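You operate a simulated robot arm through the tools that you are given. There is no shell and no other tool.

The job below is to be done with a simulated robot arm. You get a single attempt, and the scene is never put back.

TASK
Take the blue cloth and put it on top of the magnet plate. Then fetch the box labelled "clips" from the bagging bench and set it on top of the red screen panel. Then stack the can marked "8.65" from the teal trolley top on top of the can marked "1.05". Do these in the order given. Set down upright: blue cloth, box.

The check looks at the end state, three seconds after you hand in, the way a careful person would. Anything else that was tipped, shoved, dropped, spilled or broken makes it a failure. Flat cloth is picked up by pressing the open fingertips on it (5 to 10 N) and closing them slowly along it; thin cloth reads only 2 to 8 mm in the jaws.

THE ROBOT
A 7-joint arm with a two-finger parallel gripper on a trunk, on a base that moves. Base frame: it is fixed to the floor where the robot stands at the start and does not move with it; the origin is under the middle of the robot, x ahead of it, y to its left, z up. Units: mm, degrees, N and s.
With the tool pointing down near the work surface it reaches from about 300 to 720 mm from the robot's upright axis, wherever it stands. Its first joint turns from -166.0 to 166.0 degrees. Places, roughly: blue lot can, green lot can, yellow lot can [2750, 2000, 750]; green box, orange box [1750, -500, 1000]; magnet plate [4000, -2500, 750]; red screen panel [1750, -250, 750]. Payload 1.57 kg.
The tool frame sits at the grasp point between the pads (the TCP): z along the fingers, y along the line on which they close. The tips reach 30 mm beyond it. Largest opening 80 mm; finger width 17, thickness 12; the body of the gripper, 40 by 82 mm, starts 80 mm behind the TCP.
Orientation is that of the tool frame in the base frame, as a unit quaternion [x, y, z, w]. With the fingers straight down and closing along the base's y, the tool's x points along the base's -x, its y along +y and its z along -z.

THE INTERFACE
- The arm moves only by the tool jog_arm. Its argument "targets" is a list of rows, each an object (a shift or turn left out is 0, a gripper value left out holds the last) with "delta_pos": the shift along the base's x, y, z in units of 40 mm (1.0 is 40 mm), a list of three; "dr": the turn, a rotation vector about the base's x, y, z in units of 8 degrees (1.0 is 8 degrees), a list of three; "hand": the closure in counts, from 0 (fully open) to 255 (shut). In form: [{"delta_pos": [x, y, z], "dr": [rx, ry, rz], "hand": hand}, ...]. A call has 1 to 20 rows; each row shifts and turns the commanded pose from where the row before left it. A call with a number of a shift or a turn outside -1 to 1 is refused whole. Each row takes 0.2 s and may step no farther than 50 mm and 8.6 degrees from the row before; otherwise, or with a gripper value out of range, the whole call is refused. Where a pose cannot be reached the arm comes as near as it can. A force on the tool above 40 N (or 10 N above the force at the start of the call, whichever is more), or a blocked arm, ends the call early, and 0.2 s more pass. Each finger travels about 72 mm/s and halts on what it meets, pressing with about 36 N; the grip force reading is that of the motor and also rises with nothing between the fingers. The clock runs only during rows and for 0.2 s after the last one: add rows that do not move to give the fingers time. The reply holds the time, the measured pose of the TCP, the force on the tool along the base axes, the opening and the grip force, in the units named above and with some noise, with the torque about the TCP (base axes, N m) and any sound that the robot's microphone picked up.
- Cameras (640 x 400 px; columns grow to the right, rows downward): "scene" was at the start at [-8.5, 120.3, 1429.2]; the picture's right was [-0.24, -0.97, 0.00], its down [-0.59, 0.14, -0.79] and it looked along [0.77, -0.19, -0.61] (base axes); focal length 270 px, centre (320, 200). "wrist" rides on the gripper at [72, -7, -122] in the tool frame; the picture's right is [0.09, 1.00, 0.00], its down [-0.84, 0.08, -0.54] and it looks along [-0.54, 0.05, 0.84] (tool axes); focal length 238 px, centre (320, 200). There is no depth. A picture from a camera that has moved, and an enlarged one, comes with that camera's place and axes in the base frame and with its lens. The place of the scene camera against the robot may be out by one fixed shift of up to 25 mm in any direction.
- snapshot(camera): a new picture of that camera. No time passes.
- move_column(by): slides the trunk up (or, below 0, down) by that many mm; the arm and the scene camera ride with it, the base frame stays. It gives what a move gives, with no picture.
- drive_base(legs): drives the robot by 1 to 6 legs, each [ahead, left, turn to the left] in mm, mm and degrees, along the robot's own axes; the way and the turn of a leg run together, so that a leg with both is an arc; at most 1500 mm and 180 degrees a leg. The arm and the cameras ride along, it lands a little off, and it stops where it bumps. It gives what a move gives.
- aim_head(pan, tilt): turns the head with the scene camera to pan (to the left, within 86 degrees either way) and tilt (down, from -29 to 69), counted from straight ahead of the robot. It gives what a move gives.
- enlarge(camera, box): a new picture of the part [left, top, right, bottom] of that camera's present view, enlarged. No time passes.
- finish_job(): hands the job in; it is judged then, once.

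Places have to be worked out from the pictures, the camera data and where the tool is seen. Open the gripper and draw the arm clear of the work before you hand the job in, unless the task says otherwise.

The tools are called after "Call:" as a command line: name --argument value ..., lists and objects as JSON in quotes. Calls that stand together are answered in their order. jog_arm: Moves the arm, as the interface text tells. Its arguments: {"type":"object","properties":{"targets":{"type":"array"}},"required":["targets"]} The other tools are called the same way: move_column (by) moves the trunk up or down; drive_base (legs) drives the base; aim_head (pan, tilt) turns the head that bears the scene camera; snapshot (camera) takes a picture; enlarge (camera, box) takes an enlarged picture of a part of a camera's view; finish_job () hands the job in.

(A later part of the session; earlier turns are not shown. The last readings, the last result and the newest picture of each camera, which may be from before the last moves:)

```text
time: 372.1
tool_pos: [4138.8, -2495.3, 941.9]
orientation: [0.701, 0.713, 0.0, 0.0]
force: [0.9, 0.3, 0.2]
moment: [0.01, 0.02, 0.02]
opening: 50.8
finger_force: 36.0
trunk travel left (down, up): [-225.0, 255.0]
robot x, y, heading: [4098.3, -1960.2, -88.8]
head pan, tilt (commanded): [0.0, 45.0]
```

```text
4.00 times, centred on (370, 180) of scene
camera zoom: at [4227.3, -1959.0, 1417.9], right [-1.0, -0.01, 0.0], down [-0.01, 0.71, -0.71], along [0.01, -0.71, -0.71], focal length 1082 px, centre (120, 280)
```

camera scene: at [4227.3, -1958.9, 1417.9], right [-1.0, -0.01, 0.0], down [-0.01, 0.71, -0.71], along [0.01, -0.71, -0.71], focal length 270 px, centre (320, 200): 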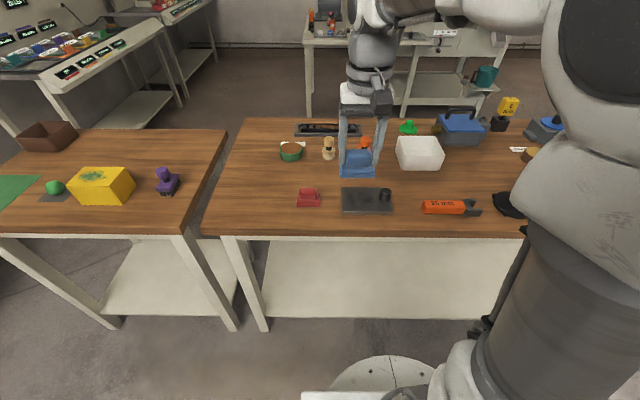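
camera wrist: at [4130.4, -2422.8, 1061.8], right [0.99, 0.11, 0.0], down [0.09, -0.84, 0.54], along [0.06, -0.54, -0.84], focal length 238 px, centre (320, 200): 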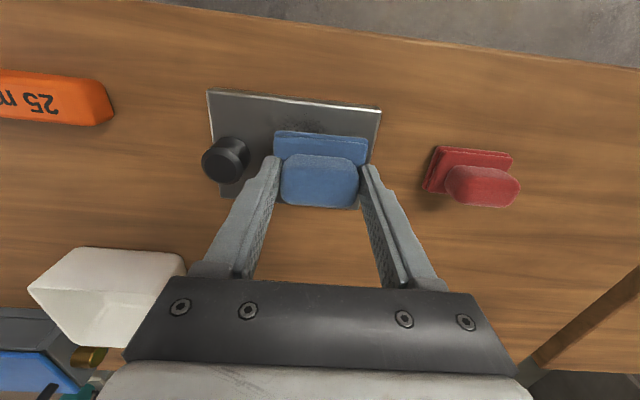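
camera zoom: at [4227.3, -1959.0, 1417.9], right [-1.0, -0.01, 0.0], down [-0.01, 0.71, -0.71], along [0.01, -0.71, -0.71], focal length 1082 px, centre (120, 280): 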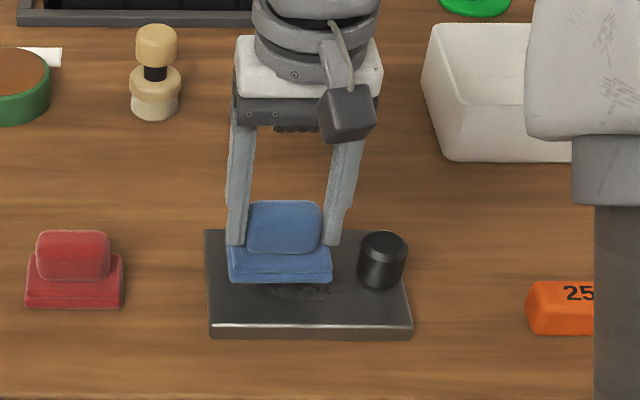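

The cloth's underside is about 20 mm over the plate. I shift 5 mm away from the knob and lower slowly to just above contact.

Call:
jog_arm --targets '[{"delta_pos": [0.125, 0, 0]}, {"delta_pos": [0, 0, -0.1]}, {"delta_pos": [0, 0, -0.1]}, {"delta_pos": [0, 0, -0.1]}, {"delta_pos": [0, 0, -0.05]}, {}]'

Call:
jog_arm --targets '[{"delta_pos": [0, 0, -0.04]}, {"delta_pos": [0, 0, -0.04]}, {}]'

Call:
enlarge --camera "scene" --box '[290, 130, 450, 230]'

```text
time: 373.5
tool_pos: [4143.8, -2496.0, 927.7]
orientation: [0.701, 0.713, 0.0, 0.0]
force: [0.4, 0.3, 0.0]
moment: [-0.02, 0.0, 0.02]
opening: 51.1
finger_force: 35.8
trunk travel left (down, up): [-225.0, 255.0]
robot x, y, heading: [4100.9, -1963.3, -89.1]
head pan, tilt (commanded): [0.0, 45.0]
```

```text
time: 374.3
tool_pos: [4145.3, -2496.2, 924.1]
orientation: [0.701, 0.713, 0.0, -0.001]
force: [-0.5, -0.5, -1.2]
moment: [0.04, -0.03, -0.01]
opening: 50.7
finger_force: 35.7
trunk travel left (down, up): [-225.0, 255.0]
robot x, y, heading: [4100.2, -1957.1, -89.0]
head pan, tilt (commanded): [0.0, 45.0]
```

```text
4.00 times, centred on (370, 180) of scene
camera zoom: at [4227.3, -1958.9, 1417.9], right [-1.0, -0.01, 0.0], down [-0.01, 0.71, -0.71], along [0.01, -0.71, -0.71], focal length 1082 px, centre (120, 280)
```

zoom: 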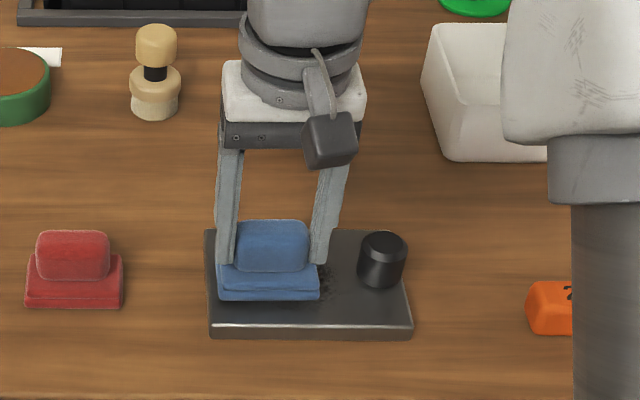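

Nearly down. I lower in 1–1.5 mm steps until the force shows contact.

Call:
jog_arm --targets '[{"delta_pos": [0, 0, -0.03]}, {"delta_pos": [0, 0, -0.03]}, {}]'

Call:
jog_arm --targets '[{"delta_pos": [0, 0, -0.03]}, {}]'

Call:
jog_arm --targets '[{"delta_pos": [0, 0, -0.03]}, {}]'

```text
time: 375.1
tool_pos: [4144.3, -2496.2, 921.6]
orientation: [0.701, 0.713, 0.0, 0.0]
force: [0.3, -0.8, -1.7]
moment: [-0.04, 0.03, -0.04]
opening: 50.8
finger_force: 36.2
trunk travel left (down, up): [-225.0, 255.0]
robot x, y, heading: [4100.1, -1959.2, -89.1]
head pan, tilt (commanded): [0.0, 45.0]
```

```text
time: 375.7
tool_pos: [4143.2, -2494.6, 919.8]
orientation: [0.701, 0.713, 0.0, 0.0]
force: [0.9, -1.1, -0.4]
moment: [-0.01, 0.0, -0.02]
opening: 50.9
finger_force: 35.9
trunk travel left (down, up): [-225.0, 255.0]
robot x, y, heading: [4099.8, -1960.7, -89.1]
head pan, tilt (commanded): [0.0, 45.0]
```

```text
time: 376.3
tool_pos: [4143.7, -2494.9, 920.3]
orientation: [0.701, 0.713, -0.002, 0.001]
force: [-0.1, 0.7, 8.9]
moment: [0.07, 0.02, 0.03]
opening: 51.0
finger_force: 36.0
trunk travel left (down, up): [-225.0, 255.0]
robot x, y, heading: [4097.8, -1962.6, -89.3]
head pan, tilt (commanded): [0.0, 45.0]
```

Contact is felt: 8.9 N at z≈920. I open the fingers only to about 64 mm to stay clear of the knob, then rise slowly.

Call:
jog_arm --targets '[{"hand": 52}, {}, {}, {}]'

Call:
enlarge --camera "scene" --box '[290, 130, 450, 230]'

Call:
snapshot --camera "wrist"

```text
time: 377.3
tool_pos: [4143.7, -2495.4, 917.2]
orientation: [0.701, 0.713, 0.0, 0.0]
force: [-0.8, -0.1, 1.1]
moment: [0.0, 0.01, 0.01]
opening: 63.6
finger_force: 0.0
trunk travel left (down, up): [-225.0, 255.0]
robot x, y, heading: [4099.2, -1961.1, -89.1]
head pan, tilt (commanded): [0.0, 45.0]
```

```text
4.00 times, centred on (370, 180) of scene
camera zoom: at [4227.2, -1958.9, 1417.9], right [-1.0, -0.01, 0.0], down [-0.01, 0.71, -0.71], along [0.01, -0.71, -0.71], focal length 1082 px, centre (120, 280)
```

zoom: 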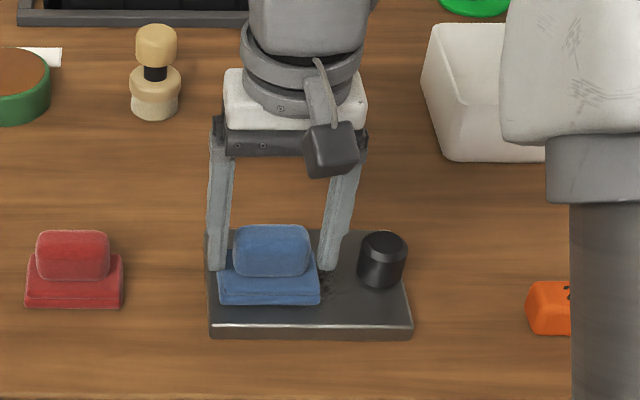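

```text
taken
camera wrist: at [4135.5, -2423.0, 1038.4], right [0.99, 0.11, 0.0], down [0.09, -0.83, 0.54], along [0.06, -0.54, -0.84], focal length 238 px, centre (320, 200)
```

wrist: 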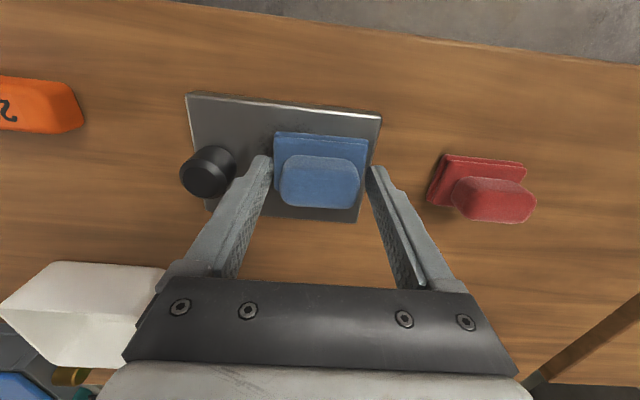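

The cloth rests on the plate by itself. I rise straight up slowly at first.

Call:
jog_arm --targets '[{"delta_pos": [0, 0, 0.05]}, {"delta_pos": [0, 0, 0.1]}, {"delta_pos": [0, 0, 0.25]}, {"delta_pos": [0, 0, 0.5]}, {"delta_pos": [0, 0, 0.9]}, {"delta_pos": [0, 0, 1]}, {"delta_pos": [0, 0, 1]}, {"delta_pos": [0, 0, 1]}, {}]'

Call:
snapshot --camera "wrist"

Call:
enlarge --camera "scene" --box '[290, 130, 450, 230]'

```text
time: 379.3
tool_pos: [4143.1, -2498.1, 1112.3]
orientation: [0.701, 0.713, 0.001, 0.0]
force: [0.0, 0.5, 0.7]
moment: [-0.01, -0.01, 0.03]
opening: 63.7
finger_force: 0.0
trunk travel left (down, up): [-225.0, 255.0]
robot x, y, heading: [4100.7, -1959.7, -89.3]
head pan, tilt (commanded): [0.0, 45.0]
```

```text
taken
camera wrist: at [4136.3, -2426.0, 1231.9], right [0.99, 0.11, 0.0], down [0.09, -0.83, 0.54], along [0.06, -0.54, -0.84], focal length 238 px, centre (320, 200)
```

wrist: 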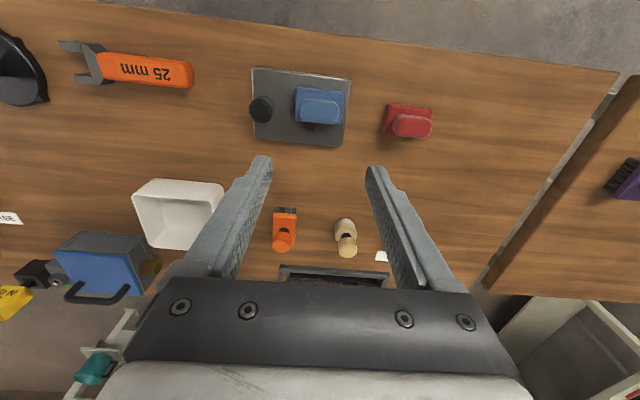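

```text
4.00 times, centred on (370, 180) of scene
camera zoom: at [4227.2, -1958.8, 1417.9], right [-1.0, -0.01, 0.0], down [-0.01, 0.71, -0.71], along [0.01, -0.71, -0.71], focal length 1082 px, centre (120, 280)
```

zoom: 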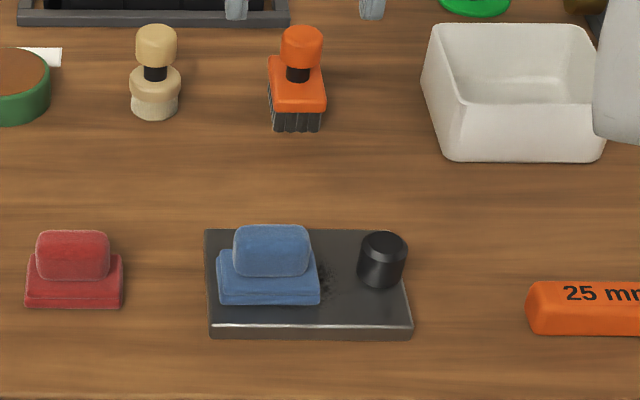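

The blue cloth sits upright on the magnet plate, clear of its knob. Next is the CLIPS box: I draw the arm in, back off, and strafe towards the bagging bench's far side.

Call:
jog_arm --targets '[{"delta_pos": [0.2, 0.9, 0.2], "hand": 0}, {"delta_pos": [0.2, 0.9, 0.2]}, {"delta_pos": [0.2, 0.9, 0]}, {}]'

Call:
drive_base --legs '[[-160, 0, -0.8], [0, -1500, 0]]'

```text
time: 380.3
tool_pos: [4168.0, -2389.9, 1123.8]
orientation: [0.701, 0.713, 0.001, 0.0]
force: [-0.3, 0.3, 0.0]
moment: [-0.02, 0.0, -0.01]
opening: 80.0
finger_force: 0.1
trunk travel left (down, up): [-225.0, 255.0]
robot x, y, heading: [4102.0, -1962.3, -89.1]
head pan, tilt (commanded): [0.0, 45.0]
```

```text
time: 393.0
tool_pos: [2652.5, -2206.6, 1125.1]
orientation: [0.715, 0.699, 0.0, 0.0]
force: [0.3, 1.0, -0.6]
moment: [0.01, 0.01, 0.02]
opening: 80.0
finger_force: 0.0
trunk travel left (down, up): [-225.0, 255.0]
robot x, y, heading: [2607.4, -1771.4, -91.4]
head pan, tilt (commanded): [0.0, 45.0]
```

I reverse along the gap to y≈-320, then turn to face the bagging bench.

Call:
drive_base --legs '[[-1450, 0, 1.4], [0, 0, -90]]'

Call:
aim_head --pan 0 --tilt 35

Call:
snapshot --camera "scene"

Call:
snapshot --camera "wrist"

```text
time: 407.9
tool_pos: [2209.2, -348.8, 1123.7]
orientation: [1.0, -0.031, 0.0, 0.0]
force: [-0.3, -0.1, 0.5]
moment: [0.02, 0.0, -0.01]
opening: 80.1
finger_force: 0.1
trunk travel left (down, up): [-225.0, 255.0]
robot x, y, heading: [2649.1, -314.0, 176.0]
head pan, tilt (commanded): [0.0, 45.0]
```

```text
time: 408.6
tool_pos: [2209.4, -348.0, 1124.6]
orientation: [1.0, -0.032, 0.0, 0.0]
force: [-0.3, 0.1, 0.0]
moment: [-0.01, 0.03, 0.0]
opening: 80.1
finger_force: 0.1
trunk travel left (down, up): [-225.0, 255.0]
robot x, y, heading: [2644.2, -309.4, 176.2]
head pan, tilt (commanded): [0.0, 35.0]
```

```text
taken
camera scene: at [2614.6, -453.8, 1432.7], right [0.07, 1.0, 0.0], down [0.57, -0.04, -0.82], along [-0.82, 0.05, -0.57], focal length 270 px, centre (320, 200)
```

scene: 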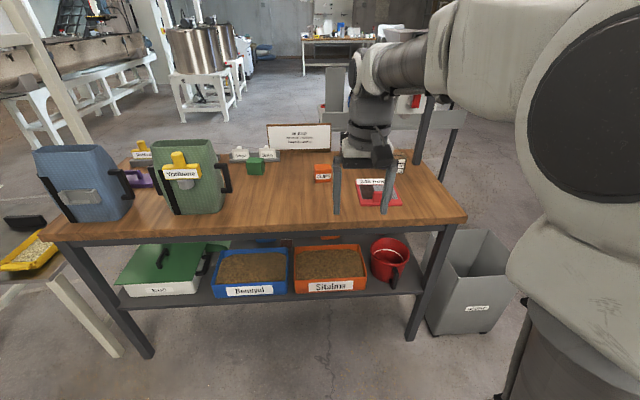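

```text
taken
camera wrist: at [2282.4, -345.8, 1244.4], right [0.03, -1.0, 0.0], down [-0.84, -0.03, 0.54], along [-0.54, -0.02, -0.84], focal length 238 px, centre (320, 200)
```

wrist: 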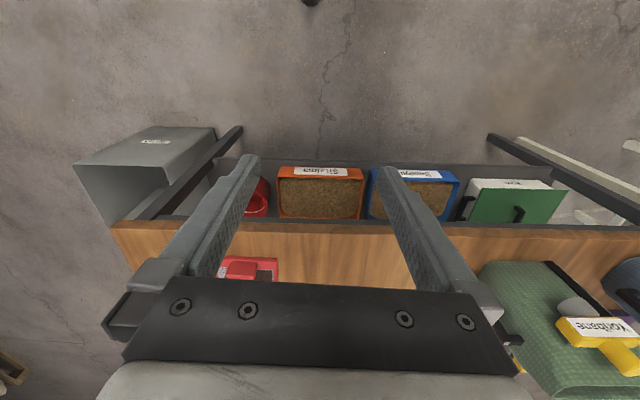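

The box and the panel are in view from here. The far bench edge is near x≈1970. I straighten the heading and drive closer, then look down to check the clearance.

Call:
drive_base --legs '[[0, 0, 3.8], [280, 0, 0]]'

Call:
aim_head --pan 10 --tilt 69

Call:
snapshot --camera "scene"

Call:
snapshot --camera "wrist"

```text
time: 411.5
tool_pos: [1933.9, -380.7, 1124.3]
orientation: [1.0, 0.005, 0.0, 0.001]
force: [-0.2, 0.2, -0.4]
moment: [0.01, -0.02, 0.0]
opening: 80.4
finger_force: 0.1
trunk travel left (down, up): [-225.0, 255.0]
robot x, y, heading: [2365.1, -316.4, -179.7]
head pan, tilt (commanded): [0.0, 35.0]
```

```text
time: 412.5
tool_pos: [1933.5, -380.6, 1123.8]
orientation: [1.0, 0.004, 0.0, -0.001]
force: [-0.3, -0.3, 0.1]
moment: [-0.01, -0.03, 0.01]
opening: 80.1
finger_force: 0.0
trunk travel left (down, up): [-225.0, 255.0]
robot x, y, heading: [2366.3, -313.4, -179.8]
head pan, tilt (commanded): [10.0, 68.8]
```

```text
taken
camera scene: at [2377.9, -464.9, 1389.1], right [-0.18, 0.98, 0.0], down [0.92, 0.17, -0.36], along [-0.36, -0.06, -0.93], focal length 270 px, centre (320, 200)
```

scene: 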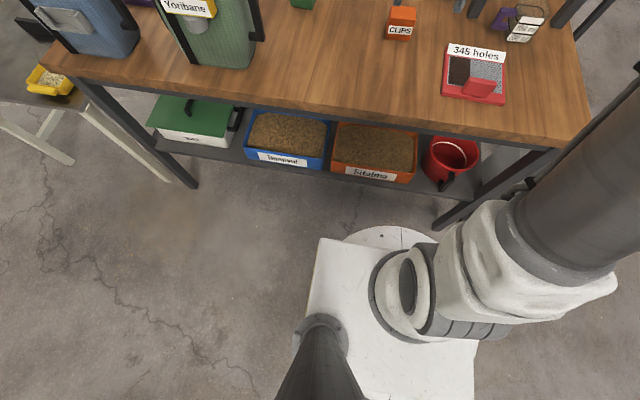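

```text
taken
camera wrist: at [2005.9, -372.1, 1244.5], right [0.1, -0.99, 0.0], down [-0.84, -0.08, 0.54], along [-0.54, -0.05, -0.84], focal length 238 px, centre (320, 200)
```

wrist: 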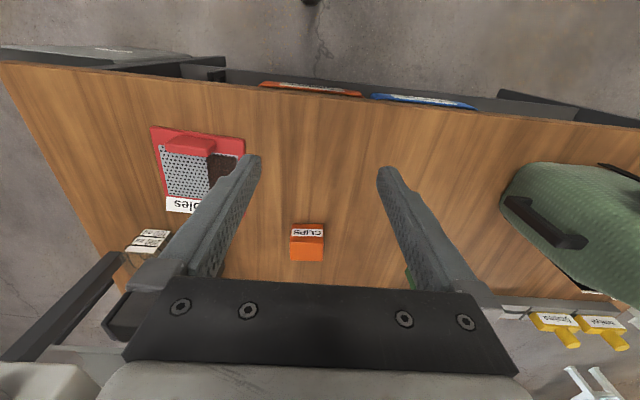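

I see the CLIPS box well in the wrist view, near (1660, -378). I enlarge both views for precise measurement.

Call:
enlarge --camera "scene" --box '[370, 0, 530, 110]'

Call:
enlarge --camera "wrist" --box '[140, 110, 340, 270]'

```text
3.64 times, centred on (450, 55) of scene
camera zoom: at [2377.9, -464.9, 1389.1], right [-0.18, 0.98, 0.0], down [0.92, 0.17, -0.36], along [-0.36, -0.06, -0.93], focal length 984 px, centre (-153, 727)
```

zoom: 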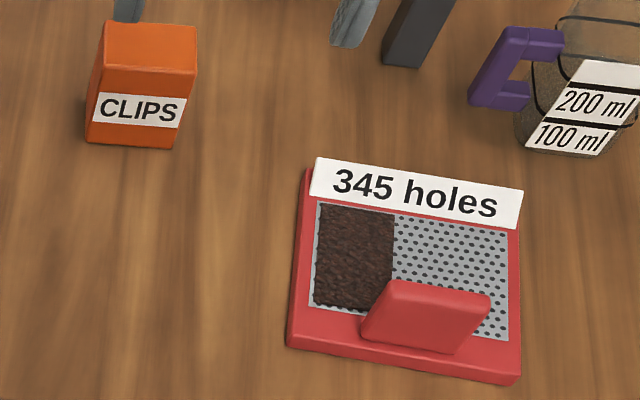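

```text
2.50 times, centred on (240, 190) of wrist
camera zoom: at [2005.9, -372.1, 1244.5], right [0.1, -0.99, 0.0], down [-0.84, -0.08, 0.54], along [-0.54, -0.05, -0.84], focal length 596 px, centre (520, 225)
```

zoom: 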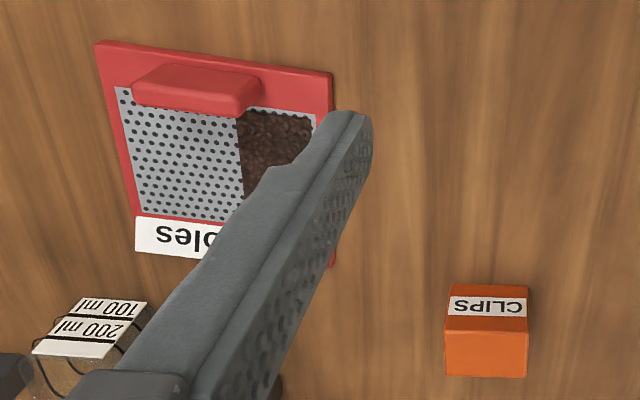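

With the box's front face and top read from the enlarged views, I place it at about (1664, -378), roughly 65 x 50 mm and 55 mm high on a bench top near z 850. The base's front can still go about 40 mm nearer, so I do that and reach out above the box.

Call:
drive_base --legs '[[45, 0, 0]]'

Call:
jog_arm --targets '[{"delta_pos": [-1, 0, -0.3]}, {"delta_pos": [-1, 0, -0.3]}, {"delta_pos": [-1, 0, -0.3]}, {"delta_pos": [-1, 0, -0.3]}, {"delta_pos": [-0.9, 0, -0.3]}, {}]'

Call:
snapshot --camera "wrist"

Call:
snapshot --camera "scene"

```text
time: 413.5
tool_pos: [1888.7, -380.3, 1125.3]
orientation: [1.0, 0.004, 0.0, 0.0]
force: [0.3, 0.3, -0.4]
moment: [-0.02, 0.0, -0.04]
opening: 80.0
finger_force: 0.1
trunk travel left (down, up): [-225.0, 255.0]
robot x, y, heading: [2320.6, -312.1, -179.7]
head pan, tilt (commanded): [10.0, 68.8]
```

```text
time: 414.9
tool_pos: [1691.9, -380.4, 1065.1]
orientation: [1.0, 0.004, 0.0, 0.0]
force: [-1.2, -0.4, 0.3]
moment: [0.02, -0.05, -0.02]
opening: 80.0
finger_force: 0.0
trunk travel left (down, up): [-225.0, 255.0]
robot x, y, heading: [2316.4, -317.3, -179.7]
head pan, tilt (commanded): [10.0, 68.8]
```

```text
taken
camera wrist: at [1764.2, -373.9, 1184.8], right [0.1, -0.99, 0.0], down [-0.84, -0.08, 0.54], along [-0.54, -0.05, -0.84], focal length 238 px, centre (320, 200)
```

wrist: 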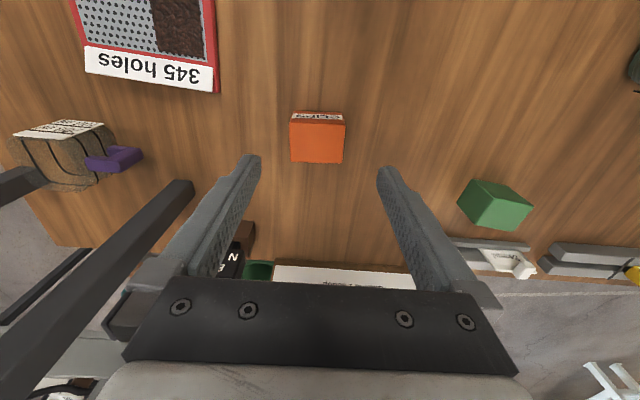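

```text
taken
camera scene: at [2332.3, -465.2, 1389.1], right [-0.18, 0.98, 0.0], down [0.92, 0.17, -0.36], along [-0.36, -0.06, -0.93], focal length 270 px, centre (320, 200)
```

scene: 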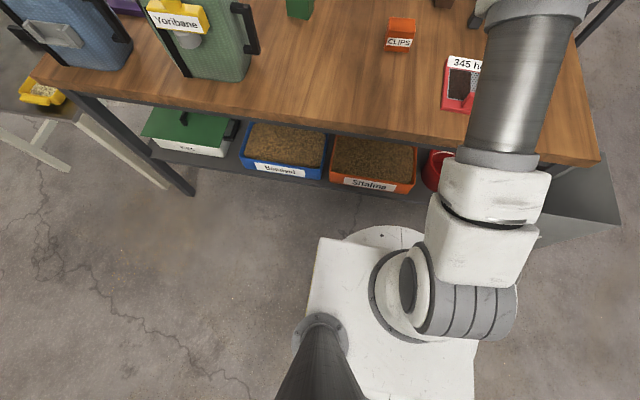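

From two wrist views, the box top is at z≈908, x 1640–1694, centre (1667, -380), 65 mm wide along y. I move over its centre and down to z≈955 and check the alignment.

Call:
jog_arm --targets '[{"delta_pos": [-0.62, 0.01, -0.7]}, {"delta_pos": [0, 0, -1]}, {"delta_pos": [0, 0, -1]}, {}]'

Call:
snapshot --camera "wrist"

```text
time: 415.9
tool_pos: [1669.1, -377.6, 955.2]
orientation: [1.0, 0.004, -0.001, 0.0]
force: [0.1, -0.8, 0.8]
moment: [0.01, -0.03, 0.02]
opening: 80.2
finger_force: 0.1
trunk travel left (down, up): [-225.0, 255.0]
robot x, y, heading: [2320.3, -314.6, -179.8]
head pan, tilt (commanded): [10.0, 68.8]
```

```text
taken
camera wrist: at [1740.5, -370.0, 1076.3], right [0.1, -0.99, 0.0], down [-0.84, -0.08, 0.54], along [-0.54, -0.05, -0.84], focal length 238 px, centre (320, 200)
```

wrist: 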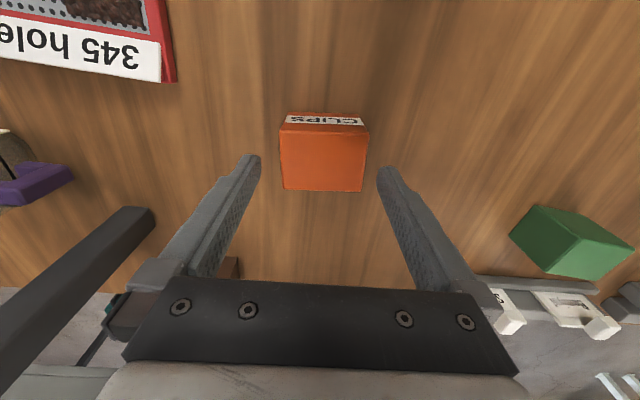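

The box lies centred between the fingers within 2–3 mm. I make that small correction and go down to z≈897 around the box.

Call:
jog_arm --targets '[{"delta_pos": [-0.07, -0.04, 0]}, {"delta_pos": [0, 0, -0.5]}, {"delta_pos": [0, 0, -0.5]}, {"delta_pos": [0, 0, -0.45]}, {}]'

Call:
snapshot --camera "wrist"

```text
time: 417.1
tool_pos: [1666.6, -382.1, 897.9]
orientation: [1.0, 0.005, 0.0, 0.0]
force: [-0.3, -0.1, 0.9]
moment: [-0.01, -0.02, 0.0]
opening: 80.1
finger_force: 0.0
trunk travel left (down, up): [-225.0, 255.0]
robot x, y, heading: [2318.0, -316.0, -179.7]
head pan, tilt (commanded): [10.0, 68.8]
```

```text
taken
camera wrist: at [1738.4, -374.4, 1017.5], right [0.1, -0.99, 0.0], down [-0.84, -0.08, 0.54], along [-0.54, -0.05, -0.84], focal length 238 px, centre (320, 200)
```

wrist: 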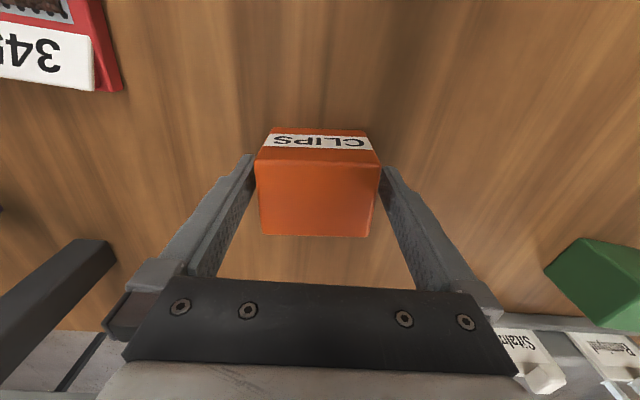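

The fingers are on both sides of the box. I close slowly.

Call:
jog_arm --targets '[{"hand": 25}, {"hand": 40}, {"hand": 60}, {"hand": 120}, {"hand": 255}, {}, {}, {}]'

Call:
jog_arm --targets '[{"delta_pos": [0, 0, 0.05]}, {"delta_pos": [0, 0, 0.05]}, {"delta_pos": [0, 0, 0.1]}, {"delta_pos": [0, 0, 0.1]}, {"delta_pos": [0, 0, 0.2]}, {}]'

Call:
snapshot --camera "wrist"

```text
time: 418.9
tool_pos: [1667.1, -382.3, 898.2]
orientation: [1.0, 0.004, 0.001, 0.0]
force: [0.6, 0.4, -0.3]
moment: [-0.05, 0.03, -0.04]
opening: 65.8
finger_force: 36.0
trunk travel left (down, up): [-225.0, 255.0]
robot x, y, heading: [2320.7, -315.1, -179.8]
head pan, tilt (commanded): [10.0, 68.8]
```

```text
time: 420.3
tool_pos: [1666.8, -380.7, 918.9]
orientation: [1.0, 0.004, 0.0, 0.0]
force: [0.1, 1.0, -1.0]
moment: [0.01, -0.04, -0.02]
opening: 65.9
finger_force: 36.4
trunk travel left (down, up): [-225.0, 255.0]
robot x, y, heading: [2317.4, -318.1, -179.5]
head pan, tilt (commanded): [10.0, 68.8]
```

```text
taken
camera wrist: at [1737.8, -373.7, 1039.2], right [0.1, -0.99, 0.0], down [-0.84, -0.08, 0.54], along [-0.54, -0.05, -0.84], focal length 238 px, centre (320, 200)
```

wrist: 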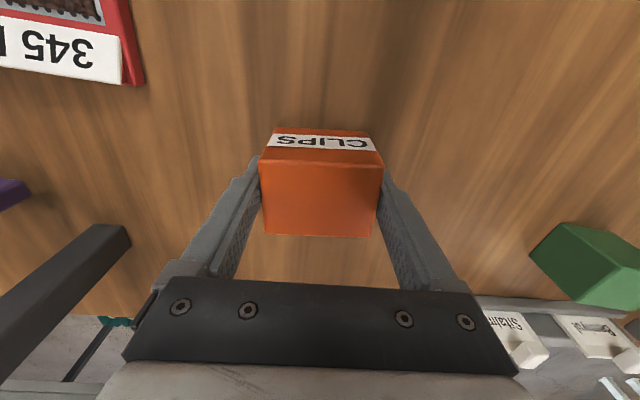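

The CLIPS box is held (66 mm opening) and lifted. I raise it gently to z≈1040.

Call:
jog_arm --targets '[{"delta_pos": [0, 0, 0.15]}, {"delta_pos": [0, 0, 0.25]}, {"delta_pos": [0, 0, 0.3]}, {"delta_pos": [0, 0, 0.3]}, {"delta_pos": [0, 0, 0.3]}, {"delta_pos": [0, 0, 0.3]}, {"delta_pos": [0, 0, 0.3]}, {"delta_pos": [0, 0, 0.3]}, {"delta_pos": [0, 0, 0.3]}, {"delta_pos": [0, 0, 0.3]}, {"delta_pos": [0, 0, 0.2]}, {"delta_pos": [0, 0, 0.1]}, {}]'

Call:
snapshot --camera "wrist"

Call:
aim_head --pan 5 --tilt 50

Call:
snapshot --camera "scene"

```text
time: 423.1
tool_pos: [1666.6, -381.1, 1043.2]
orientation: [1.0, 0.005, 0.0, 0.001]
force: [-0.1, 0.4, -1.5]
moment: [-0.04, -0.01, 0.03]
opening: 65.9
finger_force: 35.8
trunk travel left (down, up): [-225.0, 255.0]
robot x, y, heading: [2319.9, -315.7, -179.9]
head pan, tilt (commanded): [10.0, 68.8]
```

```text
taken
camera wrist: at [1737.8, -373.8, 1162.9], right [0.1, -0.99, 0.0], down [-0.84, -0.08, 0.54], along [-0.54, -0.05, -0.84], focal length 238 px, centre (320, 200)
```

wrist: 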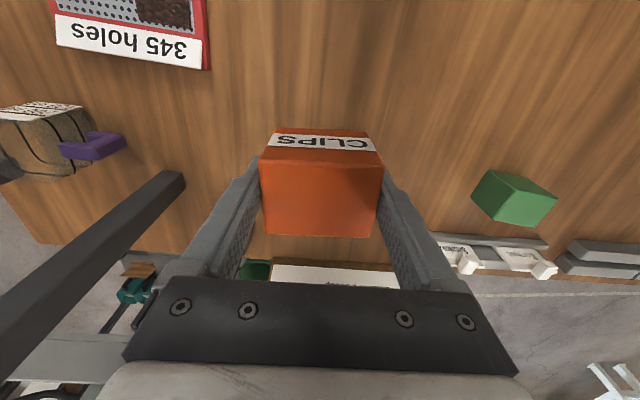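

```text
time: 423.9
tool_pos: [1664.9, -382.3, 1042.1]
orientation: [1.0, 0.004, 0.0, 0.0]
force: [0.5, -0.8, -1.4]
moment: [-0.03, 0.0, 0.0]
opening: 65.7
finger_force: 35.9
trunk travel left (down, up): [-225.0, 255.0]
robot x, y, heading: [2314.7, -317.4, -179.6]
head pan, tilt (commanded): [5.0, 50.0]
```

```text
taken
camera scene: at [2310.8, -462.3, 1411.0], right [-0.09, 1.0, 0.0], down [0.76, 0.07, -0.64], along [-0.64, -0.06, -0.77], focal length 270 px, centre (320, 200)
```

scene: 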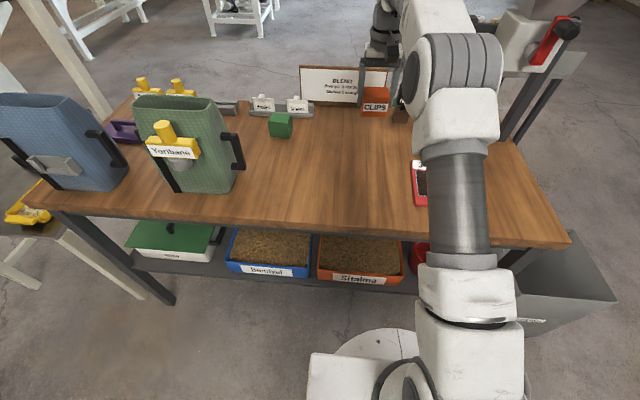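

I carry the box gently toward the panel, to a place above its mesh at about (1786, -195), keeping the height.

Call:
jog_arm --targets '[{"delta_pos": [0.08, 0.1, 0]}, {"delta_pos": [0.15, 0.2, 0]}, {"delta_pos": [0.17, 0.27, 0]}, {"delta_pos": [0.17, 0.27, 0]}, {"delta_pos": [0.17, 0.27, 0]}, {"delta_pos": [0.17, 0.27, 0]}, {"delta_pos": [0.17, 0.27, 0]}, {"delta_pos": [0.17, 0.27, 0]}, {"delta_pos": [0.17, 0.27, 0]}, {"delta_pos": [0.17, 0.27, 0]}, {"delta_pos": [0.17, 0.27, 0]}, {"delta_pos": [0.17, 0.27, 0]}, {"delta_pos": [0.17, 0.27, 0]}, {"delta_pos": [0.17, 0.27, 0]}, {"delta_pos": [0.17, 0.27, 0]}, {"delta_pos": [0.17, 0.27, 0]}, {"delta_pos": [0.17, 0.27, 0]}, {"delta_pos": [0.12, 0.2, 0]}, {"delta_pos": [0.07, 0.1, 0]}, {}]'

Call:
snapshot --camera "wrist"

Call:
snapshot --camera "scene"

```text
time: 428.1
tool_pos: [1784.8, -193.2, 1041.1]
orientation: [1.0, 0.005, 0.0, 0.0]
force: [0.4, 0.0, 0.0]
moment: [0.03, 0.01, -0.02]
opening: 65.7
finger_force: 36.0
trunk travel left (down, up): [-225.0, 255.0]
robot x, y, heading: [2320.0, -315.5, -179.6]
head pan, tilt (commanded): [5.0, 50.0]
```

```text
taken
camera wrist: at [1856.1, -186.8, 1161.7], right [0.1, -0.99, 0.0], down [-0.84, -0.08, 0.54], along [-0.54, -0.06, -0.84], focal length 238 px, centre (320, 200)
```

wrist: 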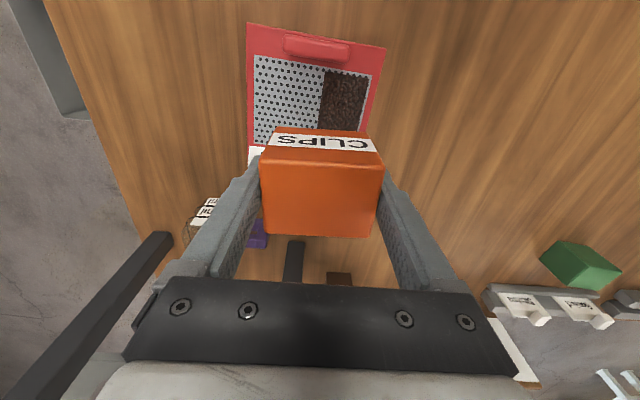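

```text
taken
camera scene: at [2310.8, -462.3, 1411.0], right [-0.09, 1.0, 0.0], down [0.76, 0.07, -0.64], along [-0.64, -0.06, -0.77], focal length 270 px, centre (320, 200)
```

scene: 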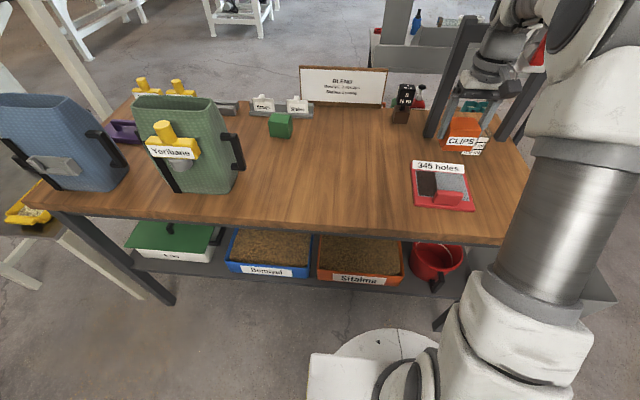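

The panel spans x 1737–1865 and y -114 to -259, with the handle beyond x 1846 and the sloped label below x 1737. I enlarge to see whether the brown bed is raised over the mesh.

Call:
enlarge --camera "scene" --box '[400, 140, 490, 220]'

Call:
enlarge --camera "wrist" --box '[230, 10, 400, 160]'

```text
5.00 times, centred on (445, 180) of scene
camera zoom: at [2310.8, -462.3, 1411.0], right [-0.09, 1.0, 0.0], down [0.76, 0.07, -0.64], along [-0.64, -0.06, -0.77], focal length 1353 px, centre (-305, 300)
```

zoom: 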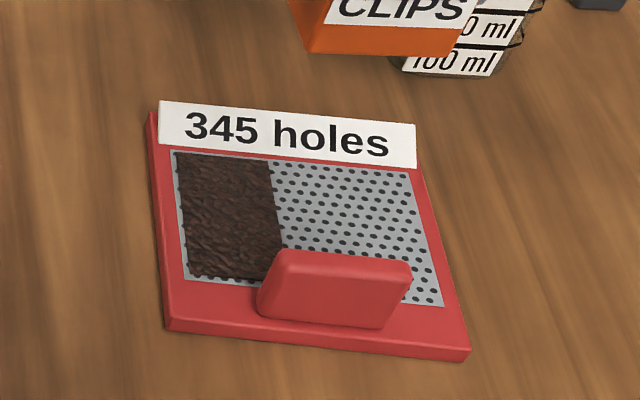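

```text
2.67 times, centred on (315, 85) of wrist
camera zoom: at [1856.1, -186.8, 1161.7], right [0.1, -0.99, 0.0], down [-0.84, -0.08, 0.54], along [-0.54, -0.06, -0.84], focal length 636 px, centre (333, 507)
```

zoom: 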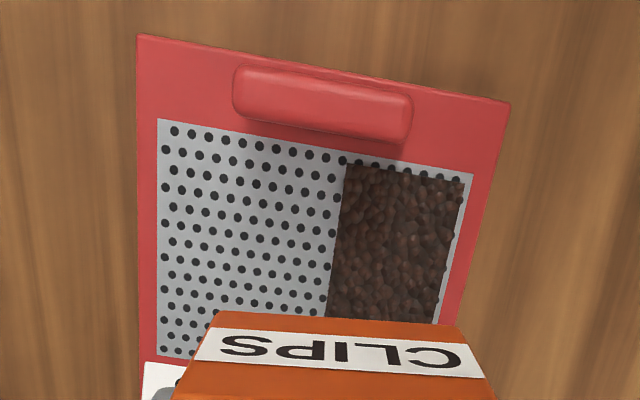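

The brown bed is slightly raised, so I'll use the bare mesh half: centre (1791, -157), which just fits the box. I shift over it and lower gently to z≈930.

Call:
jog_arm --targets '[{"delta_pos": [0.03, 0.12, 0]}, {"delta_pos": [0.04, 0.22, 0]}, {"delta_pos": [0.04, 0.24, 0]}, {"delta_pos": [0.03, 0.22, 0]}, {"delta_pos": [0.015, 0.1, 0]}, {}, {"delta_pos": [0, 0, -0.1]}, {"delta_pos": [0, 0, -0.2]}, {"delta_pos": [0, 0, -0.25]}, {"delta_pos": [0, 0, -0.25]}, {"delta_pos": [0, 0, -0.25]}, {"delta_pos": [0, 0, -0.25]}, {"delta_pos": [0, 0, -0.25]}, {"delta_pos": [0, 0, -0.25]}, {"delta_pos": [0, 0, -0.25]}, {"delta_pos": [0, 0, -0.25]}, {"delta_pos": [0, 0, -0.25]}, {"delta_pos": [0, 0, -0.2]}, {"delta_pos": [0, 0, -0.1]}, {}]'

Call:
snapshot --camera "wrist"

Call:
enlarge --camera "scene" --box '[390, 100, 510, 220]'

```text
time: 432.3
tool_pos: [1791.4, -160.3, 927.4]
orientation: [1.0, 0.004, 0.0, 0.0]
force: [-1.1, -0.4, -1.1]
moment: [-0.06, 0.0, 0.0]
opening: 65.7
finger_force: 36.1
trunk travel left (down, up): [-225.0, 255.0]
robot x, y, heading: [2320.8, -313.1, -179.5]
head pan, tilt (commanded): [5.0, 50.0]
```

```text
taken
camera wrist: at [1862.6, -152.3, 1047.5], right [0.1, -0.99, 0.0], down [-0.84, -0.08, 0.54], along [-0.54, -0.06, -0.84], focal length 238 px, centre (320, 200)
```

wrist: 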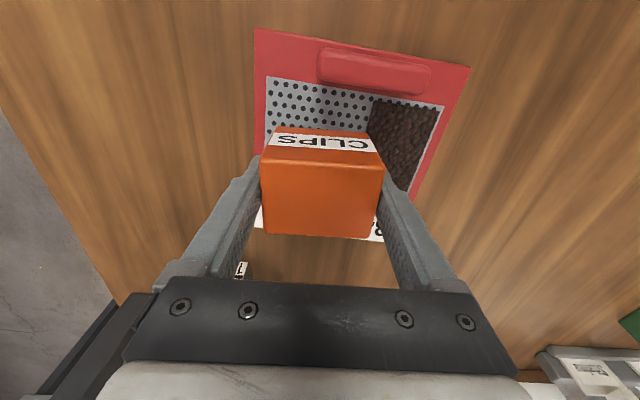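

```text
3.33 times, centred on (450, 160) of scene
camera zoom: at [2310.7, -462.3, 1411.0], right [-0.09, 1.0, 0.0], down [0.76, 0.07, -0.64], along [-0.64, -0.06, -0.77], focal length 902 px, centre (-113, 333)
```

zoom: 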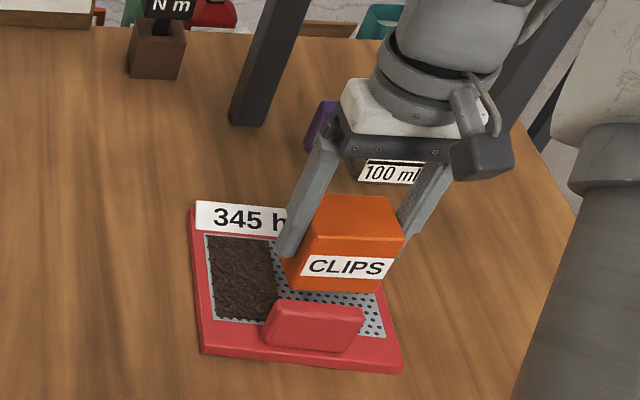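

The box is over the bare mesh, clear of the handle and the label. I lower in small steps watching the force.

Call:
jog_arm --targets '[{"delta_pos": [0, 0, -0.08]}, {"delta_pos": [0, 0, -0.08]}, {"delta_pos": [0, 0, -0.08]}, {"delta_pos": [0, 0, -0.05]}, {}]'

Call:
jog_arm --targets '[{"delta_pos": [0, 0, -0.03]}, {"delta_pos": [0, 0, -0.03]}, {}]'

Call:
jog_arm --targets '[{"delta_pos": [0, 0, -0.03]}, {}]'

```text
time: 433.5
tool_pos: [1789.3, -159.5, 917.3]
orientation: [1.0, 0.004, 0.0, 0.0]
force: [0.2, 0.5, -0.9]
moment: [-0.03, -0.02, -0.01]
opening: 65.6
finger_force: 36.0
trunk travel left (down, up): [-225.0, 255.0]
robot x, y, heading: [2320.7, -320.2, -180.0]
head pan, tilt (commanded): [5.0, 50.0]
```

```text
time: 434.3
tool_pos: [1788.5, -158.7, 914.0]
orientation: [1.0, 0.004, 0.0, 0.0]
force: [0.4, 0.2, -0.6]
moment: [0.01, -0.01, 0.03]
opening: 65.7
finger_force: 36.1
trunk travel left (down, up): [-225.0, 255.0]
robot x, y, heading: [2319.0, -316.0, -179.4]
head pan, tilt (commanded): [5.0, 50.0]
```

```text
time: 434.9
tool_pos: [1788.7, -159.6, 914.4]
orientation: [1.0, 0.004, 0.0, 0.001]
force: [0.1, 0.2, -1.5]
moment: [-0.01, 0.01, -0.01]
opening: 65.8
finger_force: 36.0
trunk travel left (down, up): [-225.0, 255.0]
robot x, y, heading: [2322.5, -316.8, -179.6]
head pan, tilt (commanded): [5.0, 50.0]
```

Call:
jog_arm --targets '[{"delta_pos": [0, 0, -0.03]}, {}]'

Call:
jog_arm --targets '[{"delta_pos": [0, 0, -0.03]}, {}]'

Call:
enlarge --camera "scene" --box '[390, 100, 510, 220]'

```text
time: 435.5
tool_pos: [1788.7, -159.0, 912.5]
orientation: [1.0, 0.005, 0.0, 0.0]
force: [0.2, -0.5, -1.4]
moment: [0.06, 0.04, 0.0]
opening: 65.6
finger_force: 35.8
trunk travel left (down, up): [-225.0, 255.0]
robot x, y, heading: [2315.0, -319.0, -179.9]
head pan, tilt (commanded): [5.0, 50.0]
```

```text
time: 436.1
tool_pos: [1790.0, -158.5, 912.3]
orientation: [1.0, 0.005, 0.0, -0.001]
force: [-0.4, 0.1, -2.4]
moment: [0.01, 0.06, 0.01]
opening: 65.5
finger_force: 35.8
trunk travel left (down, up): [-225.0, 255.0]
robot x, y, heading: [2317.7, -319.1, -179.8]
head pan, tilt (commanded): [5.0, 50.0]
```

```text
3.33 times, centred on (450, 160) of scene
camera zoom: at [2310.7, -462.3, 1411.0], right [-0.09, 1.0, 0.0], down [0.76, 0.07, -0.64], along [-0.64, -0.06, -0.77], focal length 902 px, centre (-113, 333)
```

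zoom: 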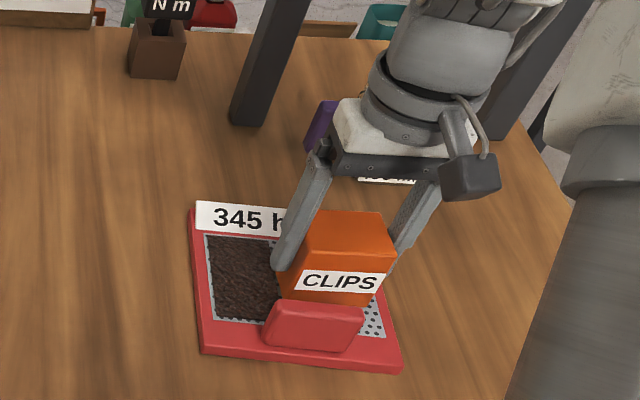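

No contact yet. I keep lowering step by step.

Call:
jog_arm --targets '[{"delta_pos": [0, 0, -0.03]}, {}]'

Call:
jog_arm --targets '[{"delta_pos": [0, 0, -0.03]}, {}]'

Call:
jog_arm --targets '[{"delta_pos": [0, 0, -0.03]}, {}]'

```text
time: 436.7
tool_pos: [1790.5, -159.5, 909.9]
orientation: [1.0, 0.004, -0.001, 0.0]
force: [0.2, 1.4, 2.4]
moment: [-0.03, -0.05, 0.01]
opening: 65.9
finger_force: 35.8
trunk travel left (down, up): [-225.0, 255.0]
robot x, y, heading: [2316.9, -312.6, -179.6]
head pan, tilt (commanded): [5.0, 50.0]
```

```text
time: 437.3
tool_pos: [1790.5, -159.1, 910.3]
orientation: [1.0, 0.005, -0.003, 0.001]
force: [0.0, 0.7, 11.0]
moment: [-0.06, -0.22, 0.05]
opening: 65.6
finger_force: 36.0
trunk travel left (down, up): [-225.0, 255.0]
robot x, y, heading: [2320.3, -316.4, -179.7]
head pan, tilt (commanded): [5.0, 50.0]
```

```text
time: 437.9
tool_pos: [1790.6, -159.7, 910.0]
orientation: [1.0, 0.005, -0.002, -0.001]
force: [2.0, 3.1, 22.3]
moment: [-0.14, -0.45, 0.06]
opening: 65.4
finger_force: 35.6
trunk travel left (down, up): [-225.0, 255.0]
robot x, y, heading: [2319.6, -316.2, -179.7]
head pan, tilt (commanded): [5.0, 50.0]
```

Contact at z≈910, with 22 N now. I ease up by 1.5 mm to lower the press, then open the fingers.

Call:
jog_arm --targets '[{"delta_pos": [0, 0, 0.04]}, {}]'

Call:
jog_arm --targets '[{"hand": 20}, {}, {}, {}]'

Call:
snapshot --camera "wrist"

Call:
enlarge --camera "scene" --box '[390, 100, 510, 220]'

```text
time: 438.5
tool_pos: [1791.3, -158.7, 909.0]
orientation: [1.0, 0.004, -0.002, 0.001]
force: [0.8, 4.6, 20.2]
moment: [0.11, -0.11, 0.03]
opening: 65.7
finger_force: 35.9
trunk travel left (down, up): [-225.0, 255.0]
robot x, y, heading: [2319.5, -314.4, -179.5]
head pan, tilt (commanded): [5.0, 50.0]
```

```text
time: 439.5
tool_pos: [1790.4, -160.2, 909.0]
orientation: [1.0, 0.004, 0.0, 0.0]
force: [0.2, 0.3, -0.4]
moment: [0.01, 0.02, -0.01]
opening: 73.9
finger_force: 0.0
trunk travel left (down, up): [-225.0, 255.0]
robot x, y, heading: [2320.1, -318.1, -179.8]
head pan, tilt (commanded): [5.0, 50.0]
```

```text
taken
camera wrist: at [1861.6, -152.0, 1028.6], right [0.1, -0.99, 0.0], down [-0.84, -0.08, 0.54], along [-0.54, -0.05, -0.84], focal length 238 px, centre (320, 200)
```

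wrist: 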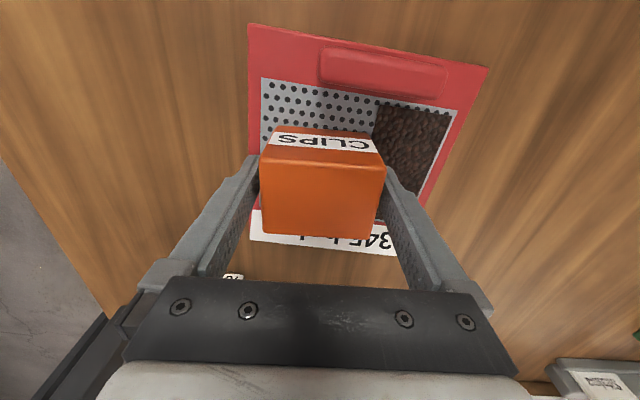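

```text
3.33 times, centred on (450, 160) of scene
camera zoom: at [2310.8, -462.3, 1411.0], right [-0.09, 1.0, 0.0], down [0.76, 0.07, -0.64], along [-0.64, -0.06, -0.77], focal length 902 px, centre (-113, 333)
```

zoom: 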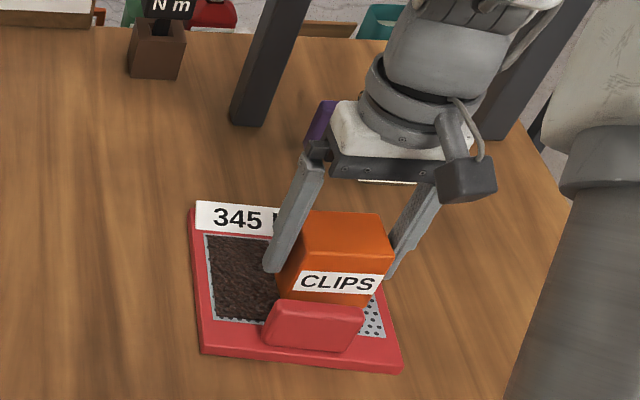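

The box stands on the panel. I open fully and rise straight up.

Call:
jog_arm --targets '[{"hand": 0}, {}, {"delta_pos": [0, 0, 0.1]}, {"delta_pos": [0, 0, 0.25]}, {"delta_pos": [0, 0, 0.5]}, {"delta_pos": [0, 0, 0.8]}, {"delta_pos": [0, 0, 1]}, {"delta_pos": [0, 0, 1]}, {"delta_pos": [0, 0, 1]}, {"delta_pos": [0, 0, 0.8]}, {}]'

Call:
snapshot --camera "wrist"

Call:
enlarge --camera "scene" --box '[390, 100, 510, 220]'

```text
time: 441.9
tool_pos: [1792.4, -158.5, 1127.8]
orientation: [1.0, 0.005, 0.0, 0.001]
force: [-0.6, -0.5, 1.0]
moment: [-0.01, 0.02, -0.01]
opening: 79.9
finger_force: 0.0
trunk travel left (down, up): [-225.0, 255.0]
robot x, y, heading: [2315.3, -316.5, -179.7]
head pan, tilt (commanded): [5.0, 50.0]
```

```text
taken
camera wrist: at [1864.4, -150.1, 1247.0], right [0.1, -0.99, 0.0], down [-0.84, -0.08, 0.54], along [-0.54, -0.05, -0.84], focal length 238 px, centre (320, 200)
```

wrist: 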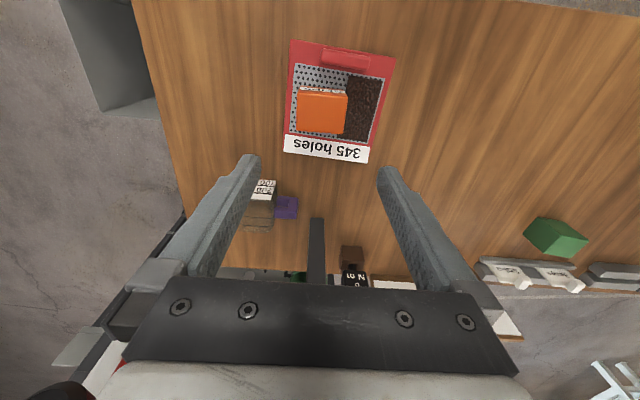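

```text
3.33 times, centred on (450, 160) of scene
camera zoom: at [2310.9, -462.3, 1411.0], right [-0.09, 1.0, 0.0], down [0.76, 0.07, -0.64], along [-0.64, -0.06, -0.77], focal length 902 px, centre (-113, 333)
```

zoom: 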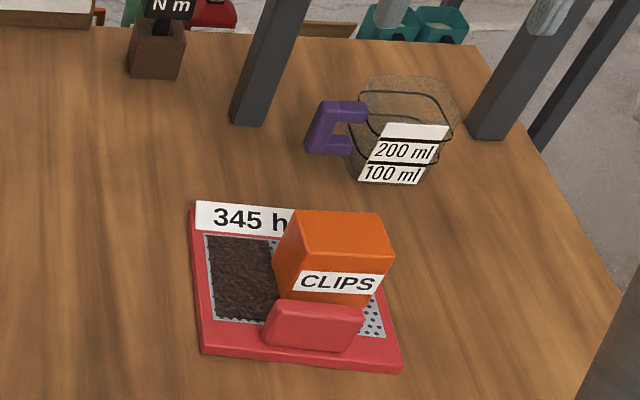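

The CLIPS box stands upright on the red screen panel. I draw the arm in and back off from the bench, then turn to face +y towards the teal trolley.

Call:
jog_arm --targets '[{"delta_pos": [0.6, -0.9, 0.1]}, {"delta_pos": [0.6, -0.9, 0.1]}, {"delta_pos": [0.6, -0.9, 0]}, {"delta_pos": [0.6, -0.9, 0]}, {"delta_pos": [0.6, -0.9, 0]}, {}]'

Call:
drive_base --legs '[[-330, 0, 0], [0, 0, -90]]'

Call:
aim_head --pan 10 --tilt 20

Call:
snapshot --camera "scene"

```text
time: 443.3
tool_pos: [1908.8, -337.3, 1137.8]
orientation: [1.0, 0.005, -0.001, 0.0]
force: [0.3, 0.4, -0.1]
moment: [0.0, -0.02, 0.02]
opening: 80.2
finger_force: 0.0
trunk travel left (down, up): [-225.0, 255.0]
robot x, y, heading: [2319.3, -315.3, -179.5]
head pan, tilt (commanded): [5.0, 50.0]
```

```text
time: 451.4
tool_pos: [2657.5, 94.7, 1138.5]
orientation: [-0.688, 0.725, 0.0, 0.0]
force: [0.1, 0.0, 0.4]
moment: [-0.02, 0.0, 0.02]
opening: 80.2
finger_force: 0.0
trunk travel left (down, up): [-225.0, 255.0]
robot x, y, heading: [2657.4, -318.2, 86.7]
head pan, tilt (commanded): [5.0, 50.0]
```

```text
time: 452.3
tool_pos: [2657.6, 93.3, 1138.5]
orientation: [-0.689, 0.725, 0.0, 0.0]
force: [-0.6, -0.6, -0.3]
moment: [0.0, 0.0, -0.01]
opening: 79.7
finger_force: 0.0
trunk travel left (down, up): [-225.0, 255.0]
robot x, y, heading: [2651.7, -316.3, 86.8]
head pan, tilt (commanded): [10.0, 20.0]
```

```text
taken
camera scene: at [2485.6, -295.6, 1456.5], right [0.99, 0.12, 0.0], down [0.04, -0.34, -0.94], along [-0.11, 0.93, -0.34], focal length 270 px, centre (320, 200)
```

scene: 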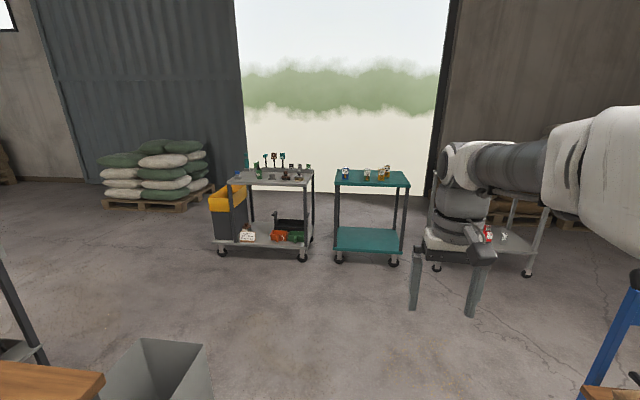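

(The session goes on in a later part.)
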